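You operate a simulated robot arm through the tools that you are given. There is no shell and no other tool. Be economical: measure what you need, move in short steps, check, and stop when the job is done.

You are at the controls of a simulated two-armed robot. One attempt, no reset.

TASK
Tighten the frame in the jig, drop in both blue stop pins and clip brace P63 across it.
Fine: fence knob to tight; braces are in the jig bench's top drawer; shut it again.

Only the result counts: the job must be done as asked and must still hold three seconds after the hand-in. Knocking over, shifting, dropping, spilling or breaking anything else fails it.

THE ROBOT
Two 7-joint arms with two-finger parallel grippers on one trunk, on a base that drives. Base frame: it is fixed to the floor where the robot stands at the start and does not move with it; the origin is under the middle of the robot, x ahead of it, y to its left, z up. Units: mm, degrees, N and s.
The left shoulder is at the start at [50, 187, 1110], the right one opposite. With the tool pointing down near the work surface each hand reaches from about 100 to 540 mm from the robot's upright axis, wherever it stands, measured 20 degrees to its own side. Places, roughly: clips of the bench frame [600, -300, 900]; fence knob [500, -200, 900]; left pin hole of the jig [700, 0, 800]; right pin hole of the jig [700, -400, 800]; small frame [1000, -2750, 500]; top drawer of the jig bench [600, 200, 700]. Payload 3.43 kg a hand.
The tool frame of a hand sits at the grasp point between the pads (the TCP): z along the fingers, y along the line on which they close. The tips reach 30 mm beyond it. Largest opening 94 mm; finger width 28, thickness 10; the body of the gripper, 50 by 96 mm, starts 55 mm behind the TCP.
Orientation is that of the tool frame in the base frame, as a unit quaternion [w, x, y, z]. With the fingers straight down and closing along the base's y, the tool's x points along the base's -x, its y along +y and its z along -z.

THE INTERFACE
- The arms move only by the tool nudge_tool. It takes "left_series", "right_series" or both (then of equal length, played together; a hand with none holds still); each is a list of rows, each a list of 7 numbers: the turn, a rotation vector about the base's x, y, z in units of 6 degrees (1.0 is 6 degrees), then the shift along the base's x, y, z in units of 30 mm (1.0 is 30 mm), then the finger opening in mm, from 0 to 94. In form: [[wx, wy, wz, x, y, z, fingers], ...]. A call has 1 to 10 rows; each row shifts and turns the commanded pose from where the row before left it. A call with a number of a shift or a turn outside -1 to 1 is refused whole. Rows are played at 5 a second. More than 50 mm and 8.6 degrees between two rows, or a gripper value outside its range, and nothing of the call is played. Where a pose cannot be reached the arm comes as near as it can. A force on the tool above 80 N (or 10 N above the force at the start of the call, whichever is more), or a blocked arm, ends the call early, and 0.2 s more pass. Each finger travels about 153 mm/s and halts on what it meets, pressing with about 43 N; the grip force reading is that of the motor and also rises with nothing between the fingers. The clock runs only during rows and for 0.2 s after the last one: add rows that do not move to give the fingers time. The reply holds the time, the measured pose of the TCP, the force on the tool along the base axes, the opening and the grip force, in the units named above and with some noise, with the torque about the TCP (base axes, N m) and any sound that the robot's microphone picked up, and new pictures: "views" is both (left out), scene, wrist or none (wrist: the cameras of the hands that moved).
- Cameras (640 x 400 px; columns grow to the right, rows downward): "scene" is now at [139.5, 16.6, 1263.6]; the picture's right is [0.19, -0.98, 0.00], its down [-0.64, -0.12, -0.76] and it looks along [0.75, 0.14, -0.65] (base axes); focal length 214 px, centre (320, 200). "left" rides on the left gripper at [76, -14, -103] in its tool frame; the picture's right is [0.18, 0.98, 0.00], its down [-0.75, 0.14, -0.64] and it looks along [-0.63, 0.12, 0.77] (tool axes); focal length 243 px, centre (320, 200). "right" rides on the right gripper at [76, 14, -102] in its tool frame; the picture's right is [-0.18, 0.98, 0.00], its down [-0.75, -0.14, -0.64] and it looks along [-0.63, -0.12, 0.77] (tool axes); focal length 243 px, centre (320, 200). There is no depth. A picture from a camera that has moved, and an enlarged one, comes with that camera's place and axes in the base frame and with its lens.
- raise_lower(by): slides the trunk up (or, below 0, down) by that many mm; the arms and the scene camera ride with it, the base frame stays. It gives what a move gives, with no picture.
- drive_base(legs): drives the robot by 1 to 6 legs, each [ahead, left, turn to the left] in mm, mm and degrees, along the robot's own axes; the way and the turn of a leg run together, so that a leg with both is an arc; at most 1500 mm and 180 degrees a leg. The arms and the cameras ride along, it lands a little off, and it stops where it bumps. It gives what a move gives, and a new picture of the scene camera.
- pan_tilt(pan, tilt): turns the head with the scene camera to pan (to the left, within 80 degrees either way) and tilt (down, from -29 to 69), counted from straight ahead of the robot. It gives what a move gives, and a new picture of the scene camera.
- inspect(camera, box): a new picture of the part [left, top, right, bottom] of that camera's present view, enlarged. No time passes.
- hand_in(): hands the job in; it is judged then, once.

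Work in short steps. Places have to be worked out from the pictures, the camera data and where the tool is seen: move nearer, look again, correct. Check each grasp and each placing, and mend what went wrong. You have 120 turns and 260 pictures in all, those below and enlarged ones among them. Open the grippers and draw the arms clear of the work before you hand the job in, unless the task says otherwise; then end with one line.

The tools are called after "Request:" by a JSON object that holds its "fn" and its "kwargs". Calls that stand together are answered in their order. nudge_tool: Moves the arms, as the interface text tells. Its arguments: {"type":"object","properties":{"left_series":{"type":"array","items":{"type":"array","items":{"type":"number"}}},"right_series":{"type":"array","items":{"type":"array","items":{"type":"number"}}},"views":{"type":"string","enum":["both","scene","wrist","none"]}},"required":[]} The other tools are called the same way: raise_lower (by) slides the trunk up or down; drive_base (legs) drives the base; pan_tilt (pan, tilt) turns the head that bears the scene camera; inspect (camera, box) takes an enlarged picture of a part of a camera's view; hand_in () hands the job in.

At the start:

```text
t: 0.0
left_tool_pos: [336.9, 59.3, 1263.3]
left_tool_rot: [0.0, 0.0, 1.0, -0.001]
left_wrist_force: [-0.4, 0.5, 0.3]
left_moment: [0.0, 0.03, -0.02]
left_width: 94.0
left_gripper_force: 0.0
right_tool_pos: [336.4, -223.7, 1134.9]
right_tool_rot: [0.0, 0.0, 1.0, 0.0]
right_wrist_force: [0.0, 1.2, -0.4]
right_moment: [-0.01, 0.01, -0.01]
right_width: 94.0
right_gripper_force: 0.0
trunk travel left (down, up): [-325.0, 107.0]
robot x, y, heading: [-1.3, -2.3, -0.2]
head pan, tilt: [10.8, 40.4]
```

scene: 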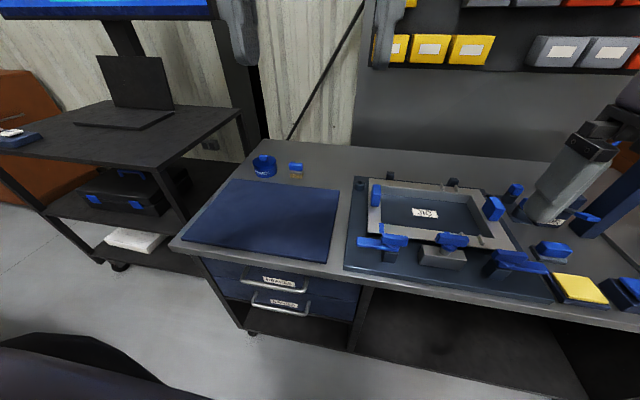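
right: 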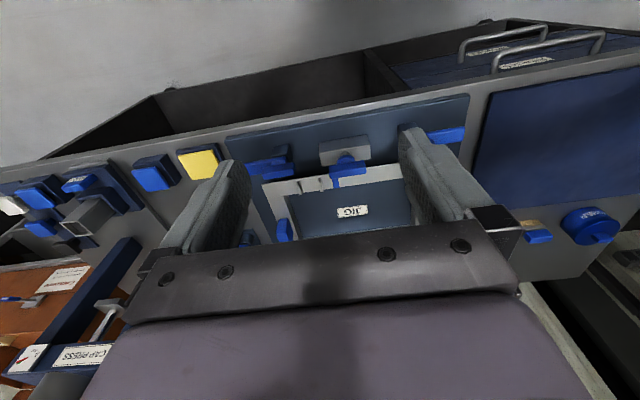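
left: 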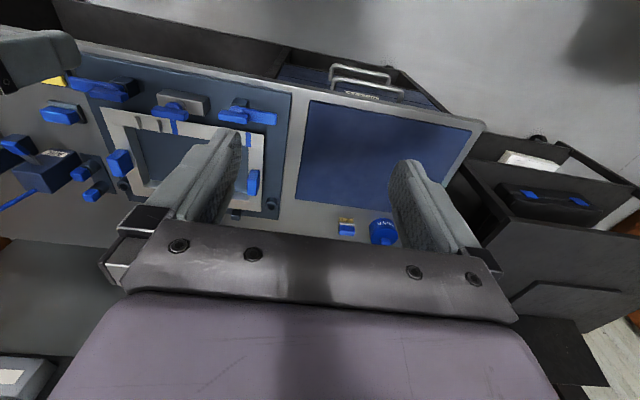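

The scene shows the bench with jig, a drawer pair and small blue parts; I'll enlarge the jig and the other areas to identify the parts.

Request:
{"fn": "inspect", "kwargs": {"camera": "scene", "box": [330, 160, 570, 310]}}

Request:
{"fn": "inspect", "kwargs": {"camera": "scene", "box": [170, 140, 370, 330]}}

Request:
{"fn": "inspect", "kwargs": {"camera": "left", "box": [0, 40, 300, 240]}}

```text
2.67 times, centred on (450, 235) of scene
camera zoom: at [139.5, 16.6, 1263.6], right [0.19, -0.98, 0.0], down [-0.64, -0.12, -0.76], along [0.75, 0.14, -0.65], focal length 572 px, centre (-27, 107)
```

zoom: 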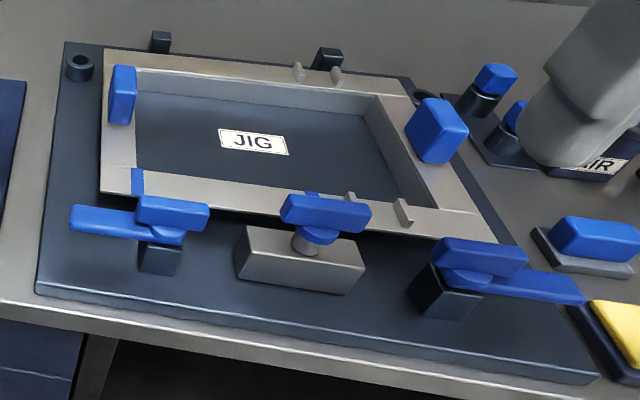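

```text
2.11 times, centred on (270, 235) of scene
camera zoom: at [139.5, 16.6, 1263.6], right [0.19, -0.98, 0.0], down [-0.64, -0.12, -0.76], along [0.75, 0.14, -0.65], focal length 452 px, centre (425, 126)
```

zoom: 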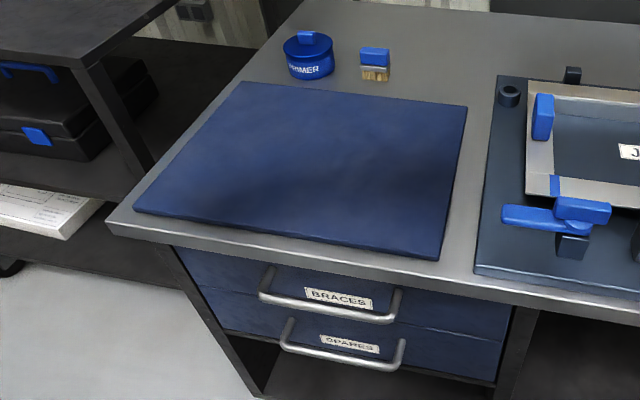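

```text
2.00 times, centred on (150, 140) of left
camera zoom: at [260.1, 43.4, 1366.1], right [-0.18, 0.98, 0.0], down [0.75, 0.14, 0.64], along [0.63, 0.12, -0.77], focal length 485 px, centre (660, 320)
```

zoom: 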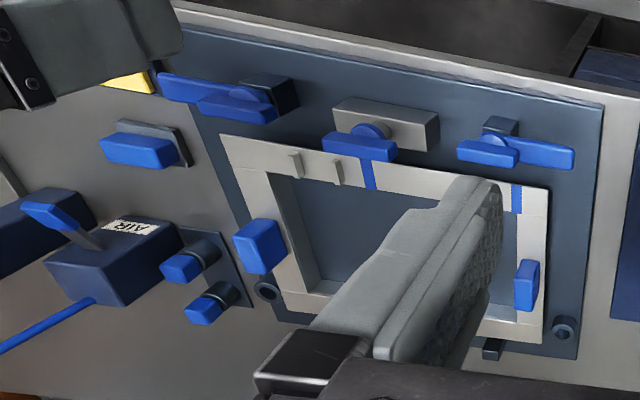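

I turn the head to the jig itself to see it centrally.

Request:
{"fn": "pan_tilt", "kwargs": {"pan": -12, "tilt": 45}}

Request:
{"fn": "inspect", "kwargs": {"camera": "scene", "box": [180, 120, 400, 260]}}

Request:
{"fn": "inspect", "kwargs": {"camera": "scene", "box": [370, 100, 640, 270]}}

```text
t: 0.9
left_tool_pos: [336.0, 59.5, 1263.1]
left_tool_rot: [-0.001, 0.0, 1.0, 0.0]
left_wrist_force: [-0.7, -0.1, 0.8]
left_moment: [-0.01, 0.01, 0.02]
left_width: 93.8
left_gripper_force: 0.0
right_tool_pos: [336.2, -222.8, 1136.6]
right_tool_rot: [0.001, -0.001, 1.0, 0.0]
right_wrist_force: [0.4, -0.2, 0.3]
right_moment: [-0.02, -0.02, 0.0]
right_width: 94.0
right_gripper_force: 0.0
trunk travel left (down, up): [-325.0, 107.0]
robot x, y, heading: [-1.3, 0.9, -0.0]
head pan, tilt: [-12.0, 45.0]
camera scene: at [135.8, -16.0, 1256.9], right [-0.21, -0.98, 0.0], down [-0.69, 0.15, -0.71], along [0.69, -0.15, -0.71], focal length 214 px, centre (320, 200)
```

scene: 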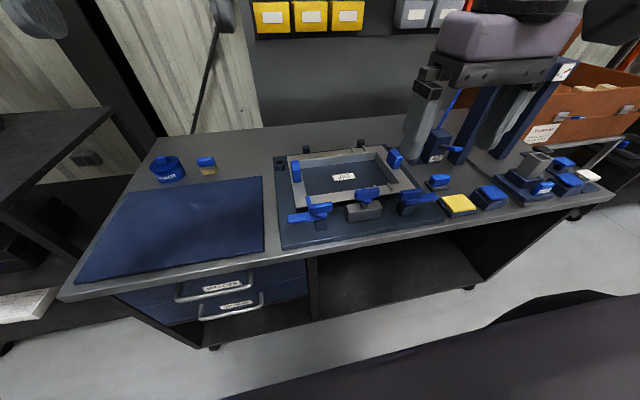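

```text
2.86 times, centred on (290, 190) of scene
camera zoom: at [135.8, -16.0, 1256.9], right [-0.21, -0.98, 0.0], down [-0.69, 0.15, -0.71], along [0.69, -0.15, -0.71], focal length 613 px, centre (406, 229)
```

zoom: 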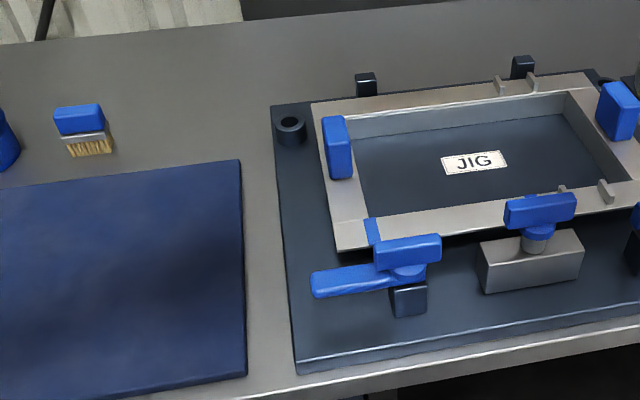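

```text
2.35 times, centred on (505, 185) of scene
camera zoom: at [135.8, -16.0, 1256.9], right [-0.21, -0.98, 0.0], down [-0.69, 0.15, -0.71], along [0.69, -0.15, -0.71], focal length 505 px, centre (-115, 235)
```

zoom: 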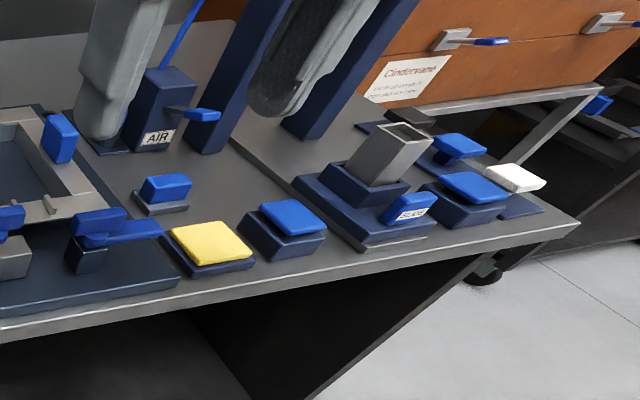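

Bench top appears near z≈840 with the jig about x 410–740. I drive 120 mm closer and look again.

Request:
{"fn": "drive_base", "kwargs": {"legs": [[120, -100, 0]]}}

Request:
{"fn": "inspect", "kwargs": {"camera": "scene", "box": [180, 130, 440, 300]}}

Request:
{"fn": "inspect", "kwargs": {"camera": "right", "box": [200, 80, 480, 260]}}

```text
t: 2.4
left_tool_pos: [456.7, -40.5, 1263.8]
left_tool_rot: [0.0, -0.001, 1.0, 0.0]
left_wrist_force: [-0.2, 0.0, 0.1]
left_moment: [0.06, -0.01, -0.02]
left_width: 94.2
left_gripper_force: 0.0
right_tool_pos: [457.4, -322.8, 1135.9]
right_tool_rot: [0.0, 0.0, 1.0, 0.0]
right_wrist_force: [-0.4, -0.2, -1.2]
right_moment: [0.03, 0.01, -0.02]
right_width: 94.0
right_gripper_force: 0.1
trunk travel left (down, up): [-325.0, 107.0]
robot x, y, heading: [122.9, -98.7, -0.0]
head pan, tilt: [-12.0, 45.0]
camera scene: at [256.8, -116.5, 1256.8], right [-0.21, -0.98, 0.0], down [-0.69, 0.15, -0.71], along [0.69, -0.15, -0.71], focal length 214 px, centre (320, 200)
```

scene: 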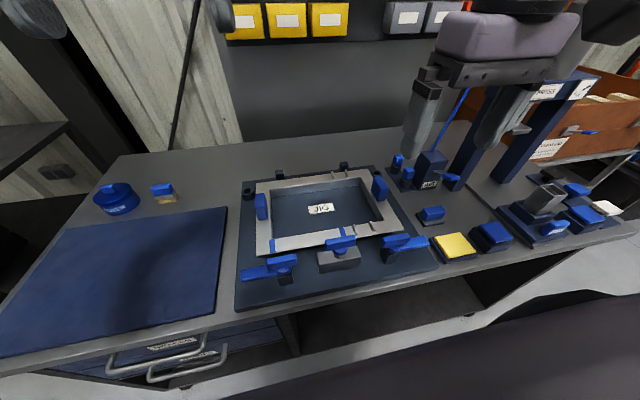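

```text
2.35 times, centred on (310, 215) of scene
camera zoom: at [256.8, -116.5, 1256.8], right [-0.21, -0.98, 0.0], down [-0.69, 0.15, -0.71], along [0.69, -0.15, -0.71], focal length 505 px, centre (344, 165)
```

zoom: 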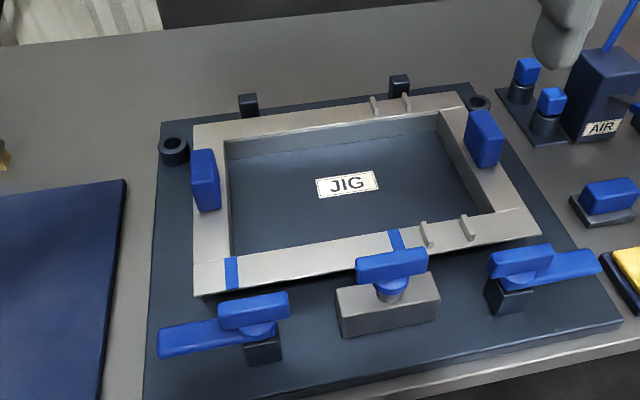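

```text
2.22 times, centred on (340, 170) of right
camera zoom: at [382.1, -308.4, 1239.4], right [0.18, 0.98, 0.0], down [0.75, -0.14, 0.64], along [0.63, -0.12, -0.77], focal length 539 px, centre (276, 267)
```

zoom: 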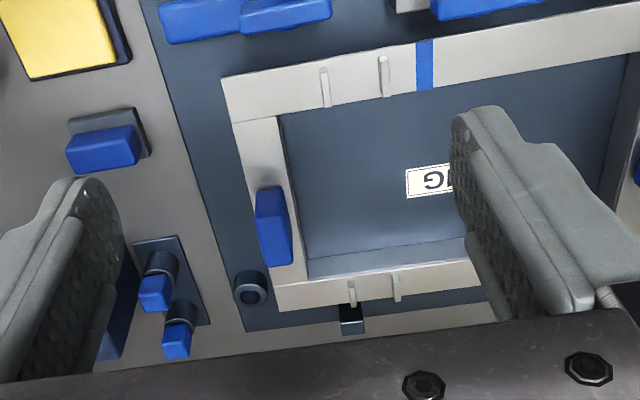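

I need a close view of the knob and clamp handles; I bring the left wrist camera back and down over them.

Request:
{"fn": "nudge_tool", "kwargs": {"left_series": [[0, 0, 0, -1, -0.8, -1, 94], [0, 0, 0, -1, -0.8, -1, 94], [0, 0, 0, -1, -0.8, -1, 94], [0, 0, 0, -0.7, -0.8, -1, 94], [0, 0, 0, 0, 0, -1, 94]], "views": "wrist"}}

Request:
{"fn": "inspect", "kwargs": {"camera": "left", "box": [60, 0, 560, 312]}}

```text
t: 3.0
left_tool_pos: [415.9, -78.9, 1215.3]
left_tool_rot: [-0.005, -0.018, 1.0, -0.012]
left_wrist_force: [7.3, 4.1, 10.4]
left_moment: [-0.47, 1.67, -0.28]
left_width: 94.2
left_gripper_force: 0.0
right_tool_pos: [457.7, -320.8, 1137.3]
right_tool_rot: [0.0, 0.0, 1.0, 0.0]
right_wrist_force: [0.4, 0.2, 0.0]
right_moment: [-0.01, 0.02, 0.01]
right_width: 94.3
right_gripper_force: 0.1
trunk travel left (down, up): [-325.0, 107.0]
robot x, y, heading: [119.8, -100.1, -0.2]
head pan, tilt: [-12.0, 45.0]
stopped in row 2 (left hand): the force on the tool passed its limit at 119 N (the readings are from after the stop); the commanded pose is now the measured one
camera left: at [340.8, -94.3, 1319.1], right [-0.22, 0.98, -0.02], down [0.75, 0.18, 0.63], along [0.62, 0.12, -0.78], focal length 243 px, centre (320, 200)
```

left: 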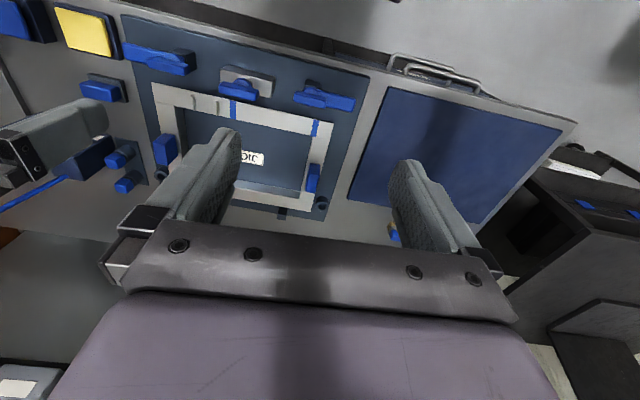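

```text
1.28 times, centred on (310, 156) of left
camera zoom: at [340.8, -94.3, 1319.1], right [-0.22, 0.98, -0.02], down [0.75, 0.18, 0.63], along [0.62, 0.12, -0.78], focal length 311 px, centre (333, 256)
```

zoom: 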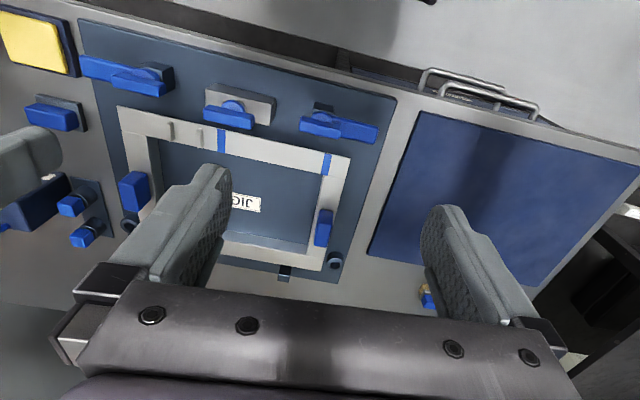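

The left arm met something (probably itself or the body) when pulled back; I move it left/forward clear, then lower the trunk 120 mm for closer views.

Request:
{"fn": "nudge_tool", "kwargs": {"left_series": [[0, 0, 0, 1, 1, 0.5, 94], [0, 0, 0, 0.5, 1, 0.5, 94], [0, 0, 0, 0, 1, 0, 94], [0, 0, 0, 0, 1, 0, 94], [0, 0, 0, 0, 1, 0, 94]], "views": "none"}}

Request:
{"fn": "raise_lower", "kwargs": {"by": -100}}

Request:
{"fn": "pan_tilt", "kwargs": {"pan": -5, "tilt": 55}}

Request:
{"fn": "inspect", "kwargs": {"camera": "scene", "box": [160, 130, 480, 330]}}

Request:
{"fn": "inspect", "kwargs": {"camera": "right", "box": [140, 0, 500, 225]}}

```text
t: 4.2
left_tool_pos: [461.8, 72.9, 1243.3]
left_tool_rot: [-0.004, -0.016, 1.0, -0.009]
left_wrist_force: [-0.6, -0.7, 0.3]
left_moment: [-0.02, 0.0, 0.01]
left_width: 93.8
left_gripper_force: 0.1
right_tool_pos: [457.6, -322.0, 1134.4]
right_tool_rot: [0.0, 0.0, 1.0, 0.0]
right_wrist_force: [0.9, 0.4, 0.1]
right_moment: [-0.05, -0.01, -0.02]
right_width: 94.0
right_gripper_force: 0.0
trunk travel left (down, up): [-325.0, 107.0]
robot x, y, heading: [121.3, -99.5, -0.1]
head pan, tilt: [-12.0, 45.0]
```

```text
t: 5.5
left_tool_pos: [460.3, 71.0, 1144.5]
left_tool_rot: [-0.004, -0.017, 1.0, -0.01]
left_wrist_force: [0.2, 0.7, -1.1]
left_moment: [0.06, -0.02, 0.01]
left_width: 94.1
left_gripper_force: 0.0
right_tool_pos: [457.1, -322.3, 1035.4]
right_tool_rot: [0.0, 0.001, 1.0, 0.0]
right_wrist_force: [-0.4, -0.4, 0.1]
right_moment: [0.0, 0.02, 0.02]
right_width: 93.8
right_gripper_force: 0.0
trunk travel left (down, up): [-225.0, 207.0]
robot x, y, heading: [122.5, -97.7, 0.2]
head pan, tilt: [-12.0, 45.0]
```

```text
t: 6.2
left_tool_pos: [460.1, 71.0, 1144.0]
left_tool_rot: [-0.004, -0.016, 1.0, -0.01]
left_wrist_force: [-0.1, 0.2, 0.1]
left_moment: [-0.02, 0.0, 0.0]
left_width: 93.9
left_gripper_force: 0.1
right_tool_pos: [458.8, -322.0, 1035.7]
right_tool_rot: [0.0, 0.0, 1.0, -0.001]
right_wrist_force: [-0.4, -0.8, 0.1]
right_moment: [0.0, 0.01, -0.03]
right_width: 93.8
right_gripper_force: 0.2
trunk travel left (down, up): [-225.0, 207.0]
robot x, y, heading: [122.6, -100.8, -0.2]
head pan, tilt: [-5.0, 55.0]
camera scene: at [248.7, -105.6, 1143.5], right [-0.09, -1.0, 0.0], down [-0.82, 0.07, -0.57], along [0.57, -0.05, -0.82], focal length 214 px, centre (320, 200)
```

scene: 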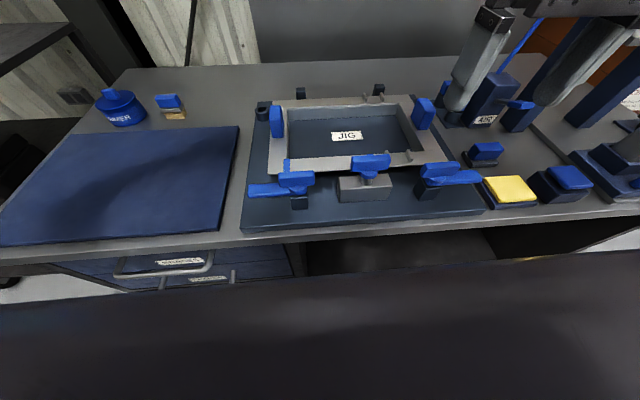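

```text
2.00 times, centred on (320, 230) of scene
camera zoom: at [248.7, -105.6, 1143.5], right [-0.09, -1.0, 0.0], down [-0.82, 0.07, -0.57], along [0.57, -0.05, -0.82], focal length 429 px, centre (320, 140)
```

zoom: 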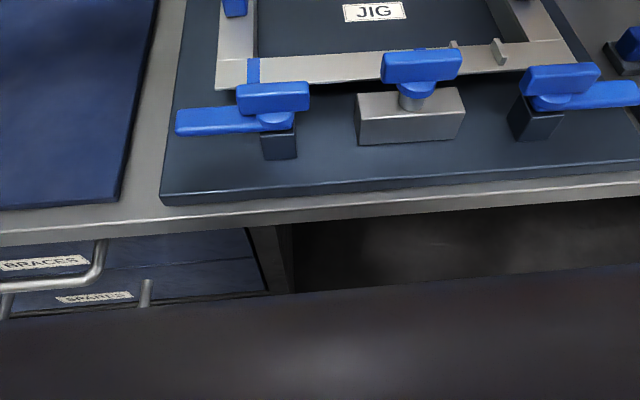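

```text
1.78 times, centred on (320, 112) of right
camera zoom: at [381.7, -308.2, 1139.7], right [0.18, 0.98, 0.0], down [0.75, -0.14, 0.64], along [0.63, -0.12, -0.77], focal length 431 px, centre (320, 356)
```

zoom: 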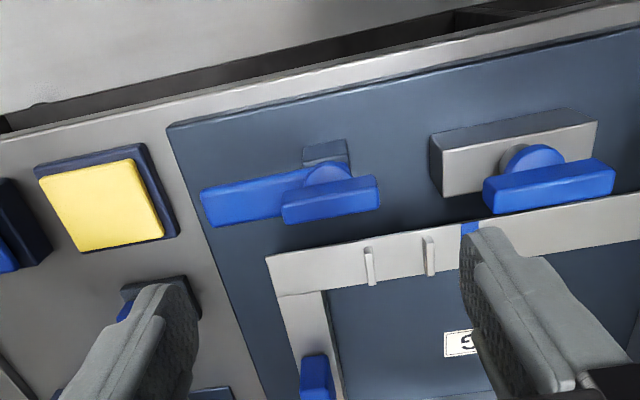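

The side clamps look like a post with an outward-swung arm and a T-handle; I bring the right wrist camera closer over the knob and clamps for detail.

Request:
{"fn": "nudge_tool", "kwargs": {"right_series": [[0, 0, 0, -0.6, 1, 0, 94], [0, 0, 0, -0.6, 0.6, -0.6, 94], [0, 0, 0, -0.6, 0.6, -0.5, 94]], "views": "wrist"}}

Request:
{"fn": "inspect", "kwargs": {"camera": "right", "box": [100, 0, 580, 300]}}

```text
t: 7.0
left_tool_pos: [461.3, 71.9, 1144.0]
left_tool_rot: [-0.005, -0.017, 1.0, -0.01]
left_wrist_force: [0.0, -0.3, -0.8]
left_moment: [0.0, -0.01, 0.03]
left_width: 94.0
left_gripper_force: 0.1
right_tool_pos: [400.6, -256.4, 1004.5]
right_tool_rot: [-0.001, 0.0, 1.0, 0.0]
right_wrist_force: [0.2, 0.6, 0.2]
right_moment: [-0.01, 0.01, -0.01]
right_width: 94.1
right_gripper_force: 0.1
trunk travel left (down, up): [-225.0, 207.0]
robot x, y, heading: [117.2, -96.1, 0.4]
head pan, tilt: [-5.0, 55.0]
camera right: at [325.4, -242.3, 1107.7], right [0.18, 0.98, 0.0], down [0.75, -0.14, 0.64], along [0.63, -0.12, -0.77], focal length 243 px, centre (320, 200)
```

right: 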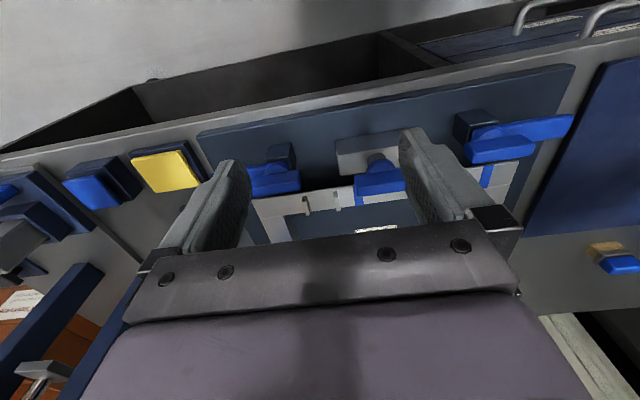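

```text
1.33 times, centred on (340, 150) of right
camera zoom: at [325.4, -242.3, 1107.7], right [0.18, 0.98, 0.0], down [0.75, -0.14, 0.64], along [0.63, -0.12, -0.77], focal length 324 px, centre (293, 267)
```

zoom: 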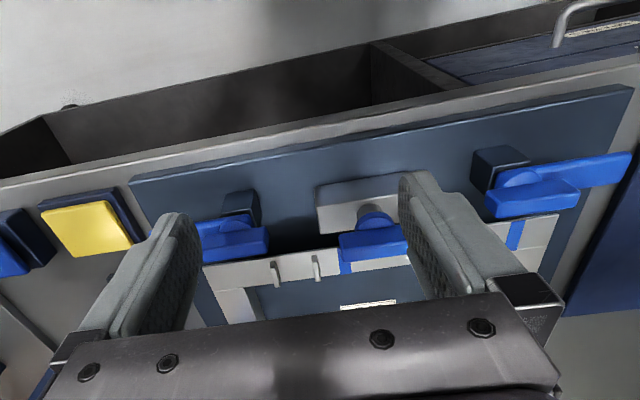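

I zoom hard on the clamps and knob with the scene camera.

Request:
{"fn": "inspect", "kwargs": {"camera": "scene", "box": [240, 150, 340, 215]}}

Request:
{"fn": "inspect", "kwargs": {"camera": "scene", "box": [330, 140, 430, 205]}}

Request:
{"fn": "inspect", "kwargs": {"camera": "scene", "box": [400, 140, 500, 215]}}

```text
6.15 times, centred on (290, 182) of scene
camera zoom: at [248.7, -105.5, 1143.5], right [-0.09, -1.0, 0.0], down [-0.82, 0.07, -0.57], along [0.57, -0.05, -0.82], focal length 1320 px, centre (505, 308)
```

zoom: 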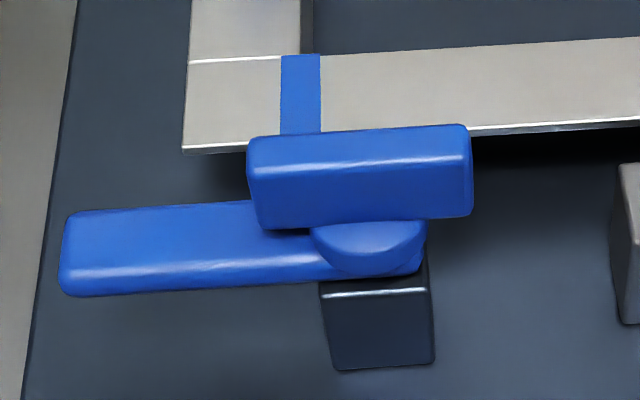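

```text
6.15 times, centred on (380, 172) of scene
camera zoom: at [248.7, -105.5, 1143.5], right [-0.09, -1.0, 0.0], down [-0.82, 0.07, -0.57], along [0.57, -0.05, -0.82], focal length 1320 px, centre (-49, 369)
```

zoom: 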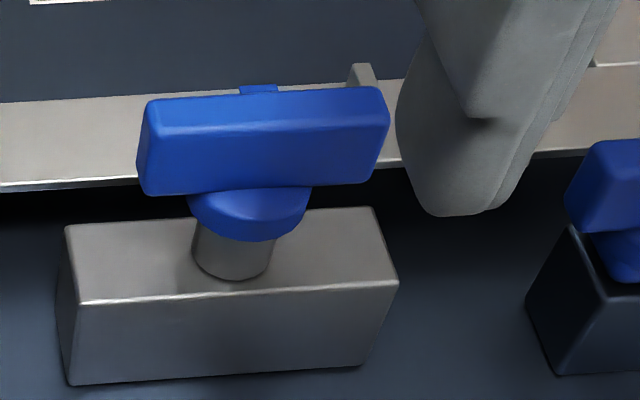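

```text
5.33 times, centred on (450, 178) of scene
camera zoom: at [248.7, -105.5, 1143.5], right [-0.09, -1.0, 0.0], down [-0.82, 0.07, -0.57], along [0.57, -0.05, -0.82], focal length 1144 px, centre (-373, 320)
```

zoom: 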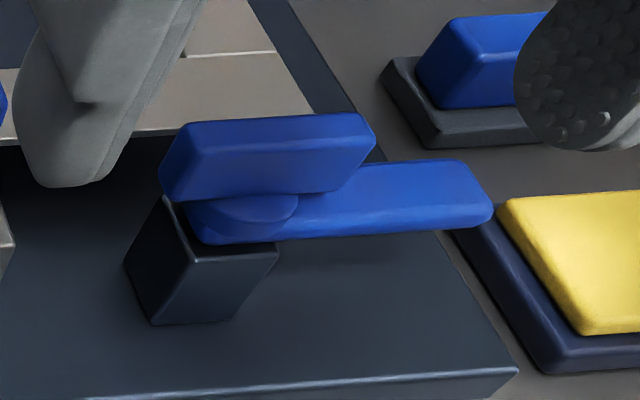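

Knob T‑bar estimated at about (480,-204), z 890–914, along y, ~60×12 mm. I go over it with the right hand, yawing +90° so the fingers close along x.

Request:
{"fn": "nudge_tool", "kwargs": {"right_series": [[0, 0, 1, 0.17, 0.12, 0, 94], [0, 0, 1, 0.17, 0.12, 0, 94], [0, 0, 1, 0.17, 0.12, 0, 94], [0, 0, 1, 0.17, 0.12, 0, 94], [0, 0, 1, 0.17, 0.12, 0, 94], [0, 0, 1, 0.17, 0.12, 0, 94], [0, 0, 1, 0.17, 0.12, 0, 94], [0, 0, 1, 0.17, 0.12, 0, 94]], "views": "none"}}

Request:
{"fn": "nudge_tool", "kwargs": {"right_series": [[0, 0, 1, 0.17, 0.12, 0, 60], [0, 0, 1, 0.17, 0.12, 0, 60], [0, 0, 1, 0.17, 0.12, 0, 60], [0, 0, 1, 0.17, 0.12, 0, 60], [0, 0, 1, 0.17, 0.12, 0, 60], [0, 0, 1, 0.17, 0.12, 0, 60], [0, 0, 1, 0.17, 0.12, 0, 60]], "views": "both"}}

```text
t: 8.8
left_tool_pos: [460.5, 71.5, 1144.5]
left_tool_rot: [-0.005, -0.016, 1.0, -0.01]
left_wrist_force: [-0.4, -0.1, 0.5]
left_moment: [-0.03, -0.01, -0.02]
left_width: 94.1
left_gripper_force: 0.0
right_tool_pos: [443.2, -227.9, 1003.8]
right_tool_rot: [0.0, -0.407, 0.914, 0.0]
right_wrist_force: [0.7, 0.0, -0.3]
right_moment: [0.02, 0.01, -0.01]
right_width: 94.1
right_gripper_force: 0.1
trunk travel left (down, up): [-225.0, 207.0]
robot x, y, heading: [117.3, -96.9, -0.1]
head pan, tilt: [-5.0, 55.0]
```

```text
t: 10.4
left_tool_pos: [460.9, 71.1, 1143.3]
left_tool_rot: [-0.004, -0.016, 1.0, -0.009]
left_wrist_force: [-0.1, -0.2, 0.2]
left_moment: [0.0, 0.03, -0.02]
left_width: 94.2
left_gripper_force: 0.0
right_tool_pos: [435.3, -186.7, 995.8]
right_tool_rot: [0.001, -0.707, 0.707, 0.001]
right_wrist_force: [-0.8, -0.1, -0.3]
right_moment: [-0.04, -0.02, -0.02]
right_width: 60.1
right_gripper_force: 0.1
right hand out of reach, approached as far as the arm can: row 6, 7
trunk travel left (down, up): [-225.0, 207.0]
robot x, y, heading: [117.3, -103.5, 0.0]
head pan, tilt: [-5.0, 55.0]
camera scene: at [248.6, -105.5, 1143.5], right [-0.09, -1.0, 0.0], down [-0.82, 0.07, -0.57], along [0.57, -0.05, -0.82], focal length 214 px, centre (320, 200)
camera right: at [421.8, -262.8, 1099.0], right [-0.98, 0.19, 0.0], down [0.14, 0.75, 0.64], along [0.12, 0.63, -0.77], focal length 243 px, centre (320, 200)
```

scene: 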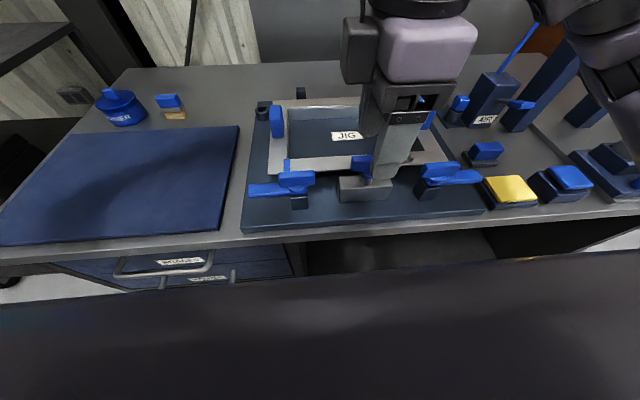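
right: 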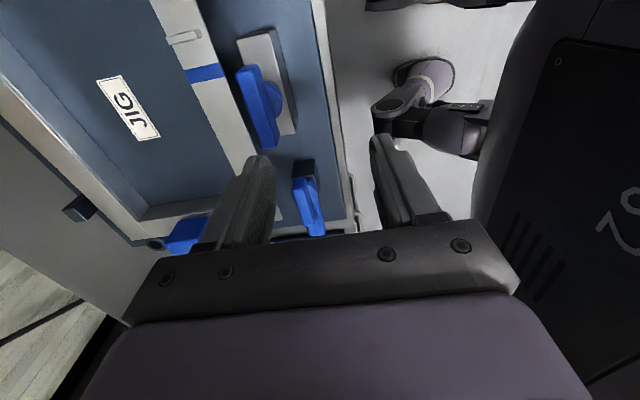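

Yaw +90° was reached but the position lags; I try simply shifting +x/−y to the knob from here.

Request:
{"fn": "nudge_tool", "kwargs": {"right_series": [[0, 0, 0, 0.7, -0.3, 0, 60], [0, 0, 0, 0.7, -0.3, 0, 60], [0, 0, 0, 0, 0, 0, 60]], "views": "wrist"}}

```text
t: 11.2
left_tool_pos: [461.3, 72.1, 1143.7]
left_tool_rot: [-0.003, -0.016, 1.0, -0.01]
left_wrist_force: [0.5, 0.3, 0.3]
left_moment: [0.0, 0.02, 0.01]
left_width: 93.9
left_gripper_force: 0.1
right_tool_pos: [434.7, -188.6, 988.7]
right_tool_rot: [0.0, -0.707, 0.708, 0.0]
right_wrist_force: [-0.3, 0.4, 0.0]
right_moment: [0.02, 0.03, 0.02]
right_width: 59.9
right_gripper_force: 0.0
right hand out of reach, approached as far as the arm can: row 1, 2
trunk travel left (down, up): [-225.0, 207.0]
robot x, y, heading: [123.6, -99.6, 0.2]
head pan, tilt: [-5.0, 55.0]
camera right: at [421.7, -266.0, 1092.1], right [-0.98, 0.19, 0.0], down [0.14, 0.75, 0.64], along [0.12, 0.63, -0.77], focal length 243 px, centre (320, 200)
```

right: 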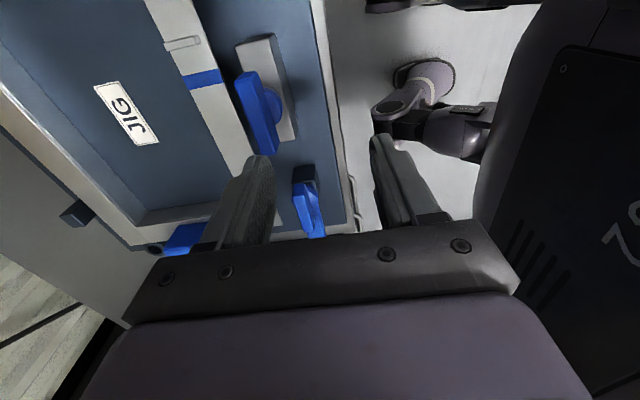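

Right arm is wrist-limited at +90°. I'll return it toward neutral and simultaneously test whether the left wrist handles +90° yaw easily.

Request:
{"fn": "nudge_tool", "kwargs": {"right_series": [[0, 0, -1, 0, -0.5, 0.3, 60], [0, 0, -1, 0, -0.5, 0.3, 60], [0, 0, -1, 0, -0.5, 0.3, 60], [0, 0, -1, 0, -0.5, 0.3, 60], [0, 0, -1, 0, -0.5, 0.3, 60], [0, 0, -1, 0, -0.5, 0.3, 60], [0, 0, -1, 0, -0.5, 0, 60], [0, 0, -1, 0, -0.5, 0, 60]], "left_series": [[0, 0, 1, 0, 0, 0, 94], [0, 0, 1, 0, 0, 0, 94], [0, 0, 1, 0, 0, 0, 94], [0, 0, 1, 0, 0, 0, 94], [0, 0, 1, 0, 0, 0, 94], [0, 0, 1, 0, 0, 0, 94], [0, 0, 1, 0, 0, 0, 94], [0, 0, 1, 0, 0, 0, 94]], "views": "none"}}

Request:
{"fn": "nudge_tool", "kwargs": {"right_series": [[0, 0, -1, 0, 0, 0, 60], [0, 0, -1, 0, 0, 0, 60], [0, 0, -1, 0, 0, 0, 60], [0, 0, -1, 0, 0, 0, 60], [0, 0, -1, 0, 0, 0, 60], [0, 0, -1, 0, 0, 0, 60], [0, 0, -1, 0, 0, 0, 60]], "left_series": [[0, 0, 1, 0, 0, 0, 60], [0, 0, 1, 0, 0, 0, 60], [0, 0, 1, 0, 0, 0, 60], [0, 0, 1, 0, 0, 0, 60], [0, 0, 1, 0, 0, 0, 60], [0, 0, 1, 0, 0, 0, 60], [0, 0, 1, 0, 0, 0, 60]], "views": "none"}}

```text
t: 13.1
left_tool_pos: [460.6, 73.1, 1142.5]
left_tool_rot: [0.0, -0.423, 0.906, -0.01]
left_wrist_force: [-0.2, -0.2, 0.2]
left_moment: [-0.02, 0.0, 0.03]
left_width: 93.8
left_gripper_force: 0.0
right_tool_pos: [434.8, -311.0, 1041.9]
right_tool_rot: [0.0, -0.358, 0.934, 0.001]
right_wrist_force: [-0.5, -0.5, 0.7]
right_moment: [0.02, -0.01, -0.01]
right_width: 60.1
right_gripper_force: 0.1
trunk travel left (down, up): [-225.0, 207.0]
robot x, y, heading: [121.9, -98.8, 0.1]
head pan, tilt: [-5.0, 55.0]
```

```text
t: 14.7
left_tool_pos: [460.6, 72.3, 1143.8]
left_tool_rot: [-0.004, 0.719, -0.695, 0.009]
left_wrist_force: [-0.2, -0.6, -0.1]
left_moment: [0.01, -0.01, -0.01]
left_width: 60.1
left_gripper_force: 0.0
right_tool_pos: [436.0, -309.0, 1042.2]
right_tool_rot: [0.0, 0.001, 1.0, 0.0]
right_wrist_force: [-0.2, -0.4, 0.7]
right_moment: [0.03, 0.02, 0.01]
right_width: 60.3
right_gripper_force: 0.0
trunk travel left (down, up): [-225.0, 207.0]
robot x, y, heading: [122.2, -103.1, 0.1]
head pan, tilt: [-5.0, 55.0]
```

Left wrist handles +90°. I drive 180 mm to the right so the left hand can serve the knob.

Request:
{"fn": "drive_base", "kwargs": {"legs": [[0, -180, 0]]}}

```text
t: 16.9
left_tool_pos: [461.4, -104.6, 1143.7]
left_tool_rot: [-0.003, 0.719, -0.695, 0.011]
left_wrist_force: [0.7, 0.3, -0.6]
left_moment: [-0.01, -0.02, -0.04]
left_width: 60.2
left_gripper_force: 0.1
right_tool_pos: [437.4, -486.7, 1043.3]
right_tool_rot: [-0.001, -0.001, 1.0, -0.001]
right_wrist_force: [1.2, -0.8, -0.1]
right_moment: [-0.03, 0.0, 0.02]
right_width: 59.7
right_gripper_force: 0.0
trunk travel left (down, up): [-225.0, 207.0]
robot x, y, heading: [120.8, -277.9, 0.1]
head pan, tilt: [-5.0, 55.0]
camera scene: at [249.0, -283.4, 1143.5], right [-0.08, -1.0, 0.0], down [-0.82, 0.07, -0.57], along [0.57, -0.05, -0.82], focal length 214 px, centre (320, 200)
```

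scene: 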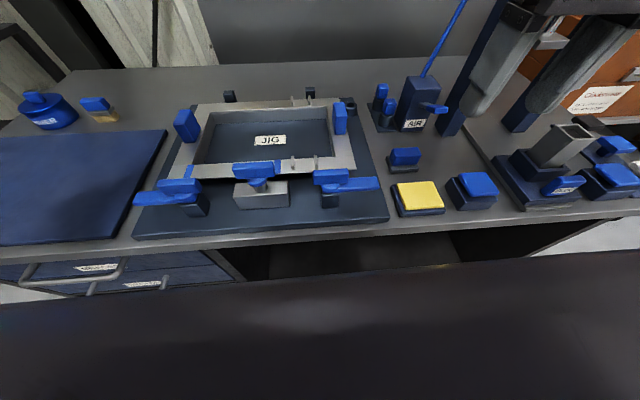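

Clear view now. I zoom on the knob, the pins/AIR stand and the back rail to measure.

Request:
{"fn": "inspect", "kwargs": {"camera": "scene", "box": [120, 80, 400, 240]}}

Request:
{"fn": "inspect", "kwargs": {"camera": "scene", "box": [330, 70, 470, 160]}}

```text
2.29 times, centred on (260, 160) of scene
camera zoom: at [249.0, -283.4, 1143.5], right [-0.08, -1.0, 0.0], down [-0.82, 0.07, -0.57], along [0.57, -0.05, -0.82], focal length 490 px, centre (457, 291)
```

zoom: 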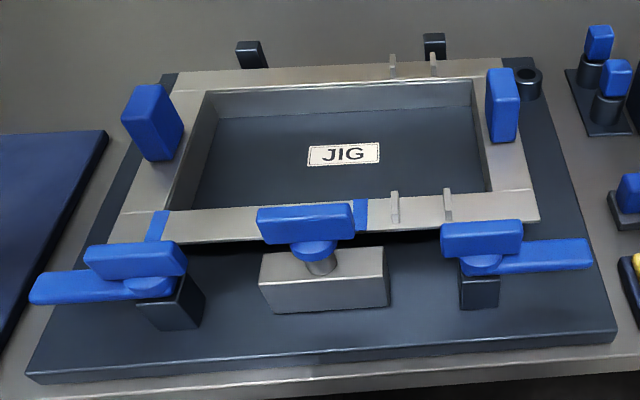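

```text
4.44 times, centred on (400, 115) of scene
camera zoom: at [249.0, -283.4, 1143.5], right [-0.08, -1.0, 0.0], down [-0.82, 0.07, -0.57], along [0.57, -0.05, -0.82], focal length 953 px, centre (-36, 578)
```

zoom: 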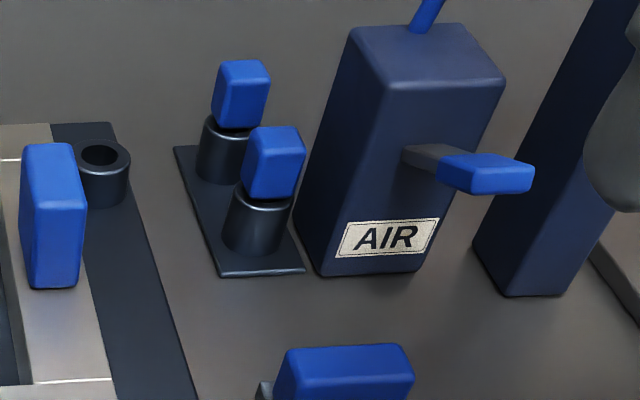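

Knob remeasured at (477,-203,904) — consistent. I move the left hand over it, opening 60, to a hover at z≈990.

Request:
{"fn": "nudge_tool", "kwargs": {"left_series": [[0, 0, -0.3, 0.1, -0.55, -0.8, 60], [0, 0, 0, 0.1, -0.55, -0.8, 60], [0, 0, 0, 0.1, -0.55, -0.8, 60], [0, 0, 0, 0.1, -0.55, -0.9, 60], [0, 0, 0, 0.1, -0.55, -0.9, 60], [0, 0, 0, 0.1, -0.55, -0.9, 60]], "views": "both"}}

```text
t: 18.2
left_tool_pos: [478.4, -204.5, 991.3]
left_tool_rot: [-0.005, 0.708, -0.706, 0.01]
left_wrist_force: [0.4, 0.2, -0.6]
left_moment: [0.02, 0.02, 0.01]
left_width: 60.2
left_gripper_force: 0.1
right_tool_pos: [435.7, -487.0, 1043.2]
right_tool_rot: [0.0, -0.001, 1.0, 0.0]
right_wrist_force: [0.9, 0.1, -0.4]
right_moment: [0.01, 0.0, 0.03]
right_width: 60.1
right_gripper_force: 0.1
trunk travel left (down, up): [-225.0, 207.0]
robot x, y, heading: [119.7, -276.7, 0.4]
head pan, tilt: [-5.0, 55.0]
camera scene: at [249.1, -283.4, 1143.5], right [-0.08, -1.0, 0.0], down [-0.82, 0.07, -0.57], along [0.57, -0.05, -0.82], focal length 214 px, centre (320, 200)
camera left: at [491.4, -281.1, 1095.3], right [-0.98, -0.19, -0.02], down [-0.16, 0.76, 0.63], along [-0.11, 0.62, -0.77], focal length 243 px, centre (320, 200)
```

scene: 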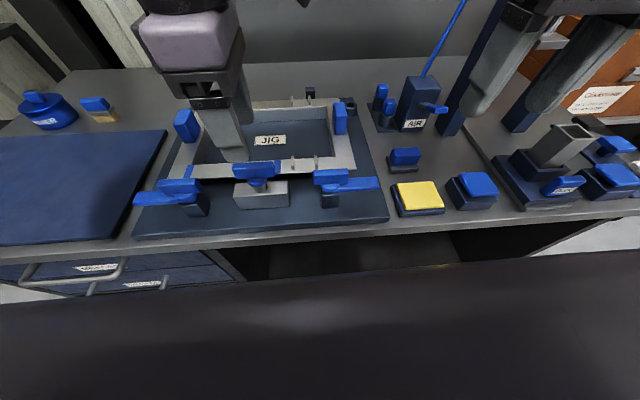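
left: 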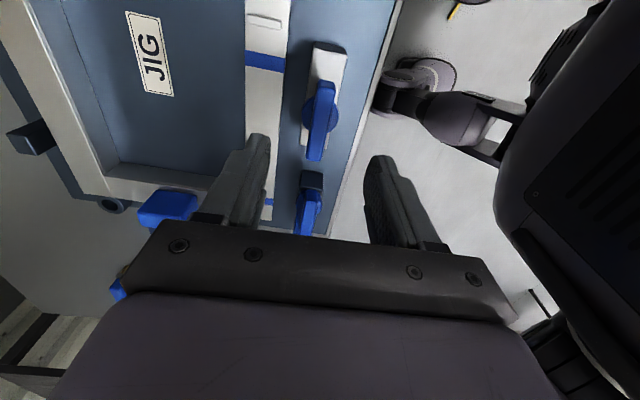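

Bar confirmed near (481,-208). I narrow to 40 mm and descend to z≈940, checking.

Request:
{"fn": "nudge_tool", "kwargs": {"left_series": [[0, 0, 0, 0.07, 0, -0.8, 40], [0, 0, 0, 0, -0.1, -0.8, 40], [0, 0, 0, 0, 0, -0.1, 40]], "views": "both"}}

Request:
{"fn": "inspect", "kwargs": {"camera": "scene", "box": [190, 110, 330, 220]}}

```text
t: 19.1
left_tool_pos: [480.2, -208.2, 940.9]
left_tool_rot: [-0.004, 0.708, -0.706, 0.01]
left_wrist_force: [0.2, 0.7, 0.0]
left_moment: [-0.04, 0.03, 0.0]
left_width: 40.0
left_gripper_force: 0.0
right_tool_pos: [436.4, -486.5, 1042.7]
right_tool_rot: [0.0, -0.001, 1.0, 0.0]
right_wrist_force: [0.1, -0.3, 0.1]
right_moment: [0.05, 0.03, -0.02]
right_width: 59.8
right_gripper_force: 0.1
trunk travel left (down, up): [-225.0, 207.0]
robot x, y, heading: [120.4, -278.7, 0.2]
head pan, tilt: [-5.0, 55.0]
camera scene: at [249.0, -283.2, 1143.5], right [-0.08, -1.0, 0.0], down [-0.82, 0.07, -0.57], along [0.57, -0.05, -0.82], focal length 214 px, centre (320, 200)
camera left: at [493.9, -284.8, 1044.5], right [-0.98, -0.19, -0.02], down [-0.16, 0.76, 0.63], along [-0.11, 0.62, -0.77], focal length 243 px, centre (320, 200)
```

scene: 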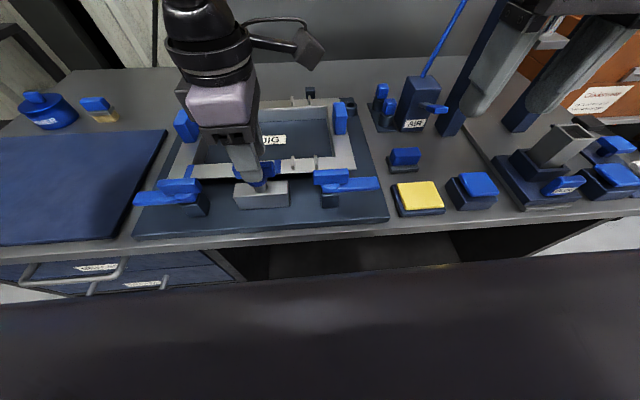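
left: 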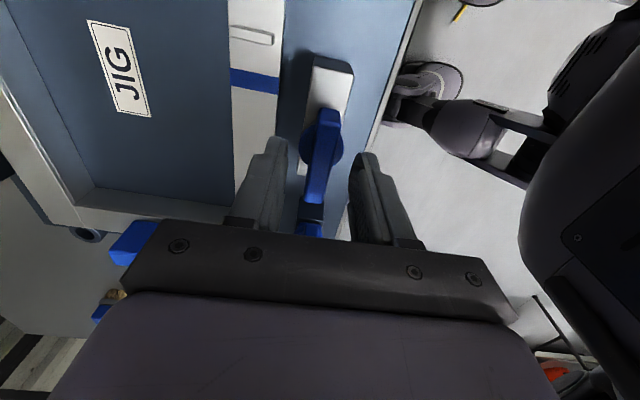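

```text
3.64 times, centred on (260, 165) of scene
camera zoom: at [249.0, -283.2, 1143.5], right [-0.08, -1.0, 0.0], down [-0.82, 0.07, -0.57], along [0.57, -0.05, -0.82], focal length 780 px, centre (538, 327)
```

zoom: 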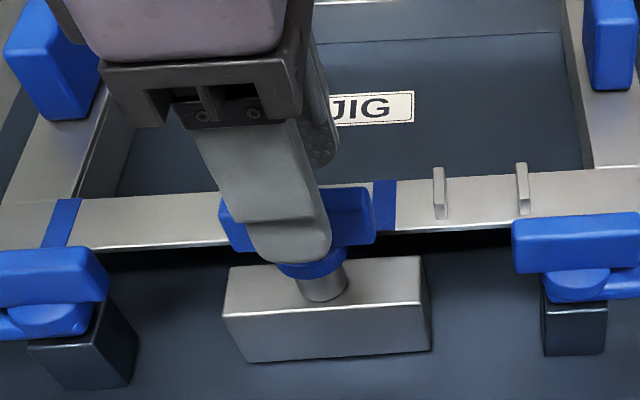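

Fingers straddle the bar. I descend ~16 mm and close gently.

Request:
{"fn": "nudge_tool", "kwargs": {"left_series": [[0, 0, 0, 0, 0, -0.5, 40], [0, 0, 0, 0, 0, 0, 0], [0, 0, 0, 0, 0, 0, 0]], "views": "both"}}

Request:
{"fn": "inspect", "kwargs": {"camera": "scene", "box": [190, 110, 330, 220]}}

```text
t: 19.9
left_tool_pos: [480.5, -207.7, 925.6]
left_tool_rot: [-0.003, 0.708, -0.706, 0.008]
left_wrist_force: [-7.0, 0.5, 1.7]
left_moment: [0.07, 1.12, -0.39]
left_width: 13.6
left_gripper_force: 45.2
right_tool_pos: [435.0, -485.6, 1042.5]
right_tool_rot: [0.001, -0.001, 1.0, 0.0]
right_wrist_force: [-0.3, 0.2, 1.3]
right_moment: [0.03, 0.02, 0.0]
right_width: 59.7
right_gripper_force: 0.0
trunk travel left (down, up): [-225.0, 207.0]
robot x, y, heading: [122.1, -279.4, 0.2]
head pan, tilt: [-5.0, 55.0]
camera scene: at [248.4, -283.1, 1143.6], right [-0.08, -1.0, 0.0], down [-0.82, 0.07, -0.57], along [0.57, -0.05, -0.82], focal length 214 px, centre (320, 200)
camera left: at [493.1, -284.8, 1029.4], right [-0.98, -0.19, -0.01], down [-0.15, 0.76, 0.63], along [-0.11, 0.62, -0.77], focal length 243 px, centre (320, 200)
```

scene: 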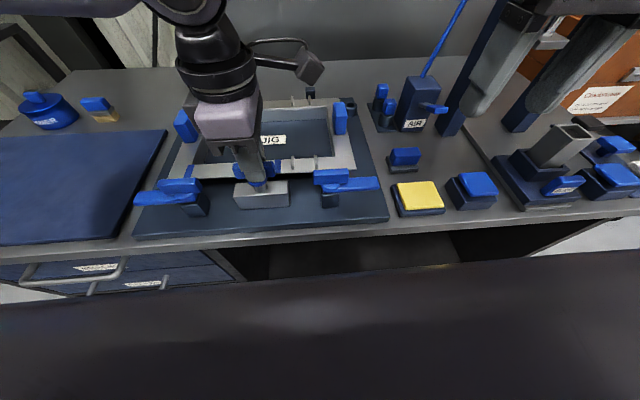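
left: 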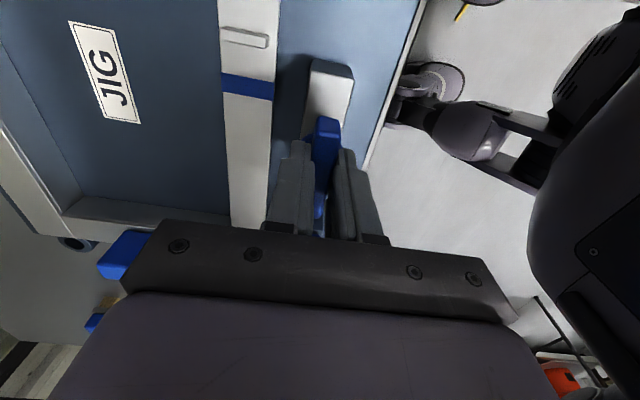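

```text
3.64 times, centred on (260, 165) of scene
camera zoom: at [248.4, -283.1, 1143.6], right [-0.08, -1.0, 0.0], down [-0.82, 0.07, -0.57], along [0.57, -0.05, -0.82], focal length 780 px, centre (538, 327)
```

zoom: 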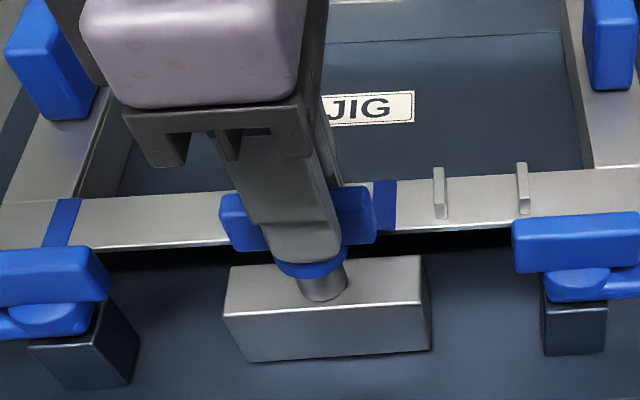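

Bar is held (13.6 mm). I turn clockwise 18° and watch the torque.

Request:
{"fn": "nudge_tool", "kwargs": {"left_series": [[0, 0, -1, 0, 0, 0, 0], [0, 0, -1, 0, 0, 0, 0], [0, 0, -1, 0, 0, 0, 0]], "views": "none"}}

```text
t: 20.6
left_tool_pos: [485.1, -207.5, 925.9]
left_tool_rot: [0.003, -0.59, 0.807, -0.012]
left_wrist_force: [18.2, -0.9, 3.9]
left_moment: [0.51, 0.39, 0.34]
left_width: 13.9
left_gripper_force: 44.9
right_tool_pos: [437.7, -486.2, 1042.8]
right_tool_rot: [-0.001, -0.001, 1.0, 0.0]
right_wrist_force: [-0.3, 0.2, -0.7]
right_moment: [0.01, 0.0, -0.01]
right_width: 60.2
right_gripper_force: 0.0
trunk travel left (down, up): [-225.0, 207.0]
robot x, y, heading: [120.5, -280.6, 0.4]
head pan, tilt: [-5.0, 55.0]
```

Turned 18°, moderate +x side force; I check the picture for slip before continuing.

Request:
{"fn": "inspect", "kwargs": {"camera": "scene", "box": [190, 110, 330, 220]}}

Request:
{"fn": "inspect", "kwargs": {"camera": "left", "box": [200, 20, 440, 240]}}

```text
3.64 times, centred on (260, 165) of scene
camera zoom: at [250.7, -283.4, 1143.3], right [-0.08, -1.0, 0.0], down [-0.82, 0.07, -0.57], along [0.57, -0.05, -0.82], focal length 780 px, centre (538, 327)
```

zoom: 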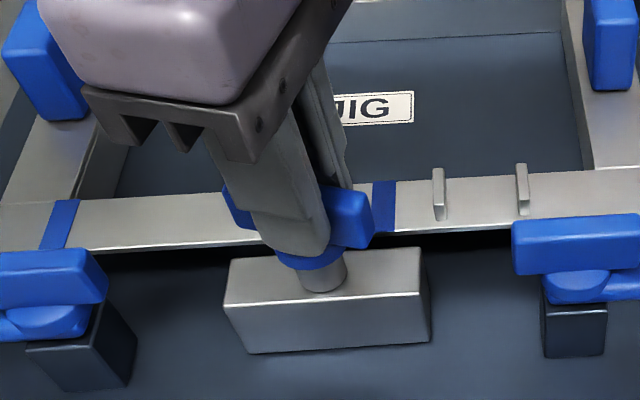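

```text
1.82 times, centred on (320, 130) of left
camera zoom: at [473.7, -284.5, 1029.5], right [-0.99, 0.12, -0.02], down [0.08, 0.77, 0.63], along [0.09, 0.63, -0.77], focal length 441 px, centre (320, 327)
```

zoom: 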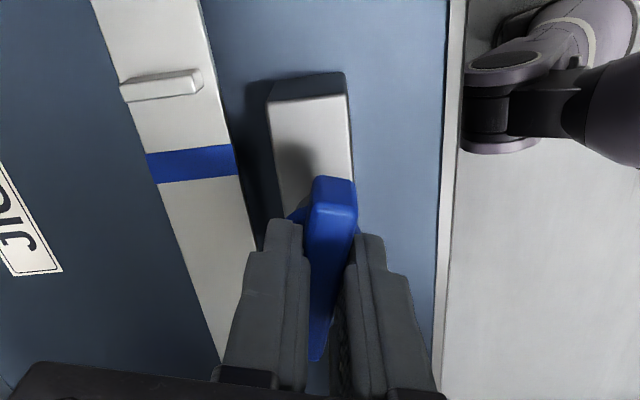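

The fence block advances +x as the knob turns (about 5 mm so far). I continue clockwise with x following.

Request:
{"fn": "nudge_tool", "kwargs": {"left_series": [[0, 0, -1, 0.25, 0, 0, 0], [0, 0, -1, 0.06, 0, 0, 0], [0, 0, -1, 0.06, 0, 0, 0], [0, 0, -1, 0.06, 0, 0, 0]], "views": "none"}}

Request:
{"fn": "inspect", "kwargs": {"camera": "scene", "box": [190, 110, 330, 220]}}

```text
t: 21.6
left_tool_pos: [493.1, -206.7, 925.3]
left_tool_rot: [0.0, -0.407, 0.913, -0.009]
left_wrist_force: [1.0, 4.8, 8.0]
left_moment: [0.58, 0.79, 0.09]
left_width: 13.6
left_gripper_force: 45.3
right_tool_pos: [436.7, -485.2, 1043.0]
right_tool_rot: [0.0, -0.002, 1.0, 0.0]
right_wrist_force: [-0.1, 0.3, 0.4]
right_moment: [-0.02, 0.0, 0.0]
right_width: 60.0
right_gripper_force: 0.0
trunk travel left (down, up): [-225.0, 207.0]
robot x, y, heading: [120.9, -279.0, 0.1]
head pan, tilt: [-5.0, 55.0]
```

```text
3.64 times, centred on (260, 165) of scene
camera zoom: at [248.7, -282.9, 1143.5], right [-0.08, -1.0, 0.0], down [-0.82, 0.07, -0.57], along [0.57, -0.05, -0.82], focal length 780 px, centre (538, 327)
```

zoom: 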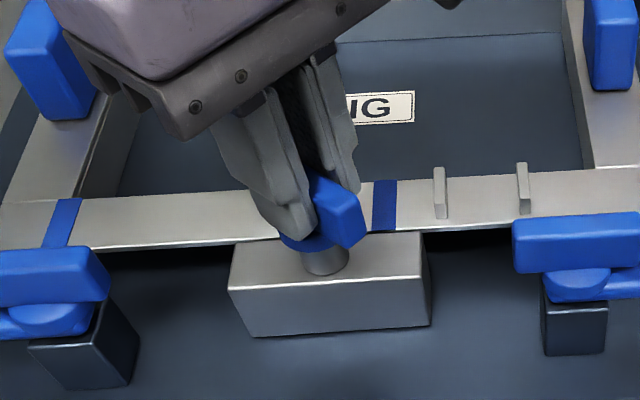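

Fence moved ~13 mm, close to the frame. Continuing in small turns.

Request:
{"fn": "nudge_tool", "kwargs": {"left_series": [[0, 0, -1, 0.06, 0, 0, 0], [0, 0, -1, 0.06, 0, 0, 0], [0, 0, -1, 0.06, 0, 0, 0]], "views": "none"}}

Request:
{"fn": "inspect", "kwargs": {"camera": "scene", "box": [120, 80, 400, 240]}}

```text
t: 22.4
left_tool_pos: [499.4, -206.6, 925.8]
left_tool_rot: [-0.001, -0.26, 0.965, -0.009]
left_wrist_force: [2.8, 11.8, 7.1]
left_moment: [0.71, 1.0, 0.13]
left_width: 14.0
left_gripper_force: 45.0
right_tool_pos: [436.6, -485.8, 1042.6]
right_tool_rot: [-0.001, -0.001, 1.0, 0.0]
right_wrist_force: [-0.1, 0.4, -0.3]
right_moment: [-0.02, 0.02, -0.03]
right_width: 59.8
right_gripper_force: 0.0
trunk travel left (down, up): [-225.0, 207.0]
robot x, y, heading: [121.5, -279.4, 0.2]
head pan, tilt: [-5.0, 55.0]
```

```text
2.29 times, centred on (260, 160) of scene
camera zoom: at [249.1, -282.2, 1143.5], right [-0.08, -1.0, 0.0], down [-0.82, 0.07, -0.57], along [0.57, -0.05, -0.82], focal length 490 px, centre (457, 291)
```

zoom: 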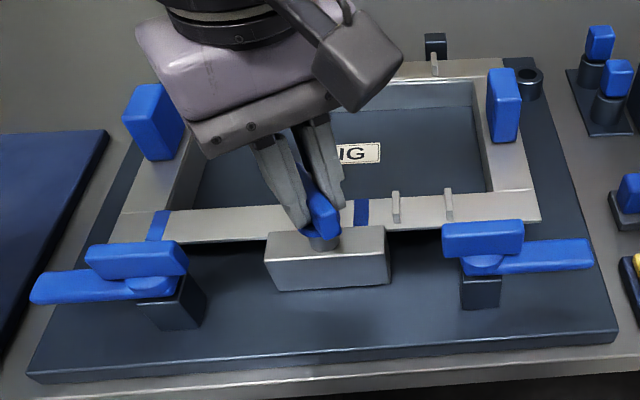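

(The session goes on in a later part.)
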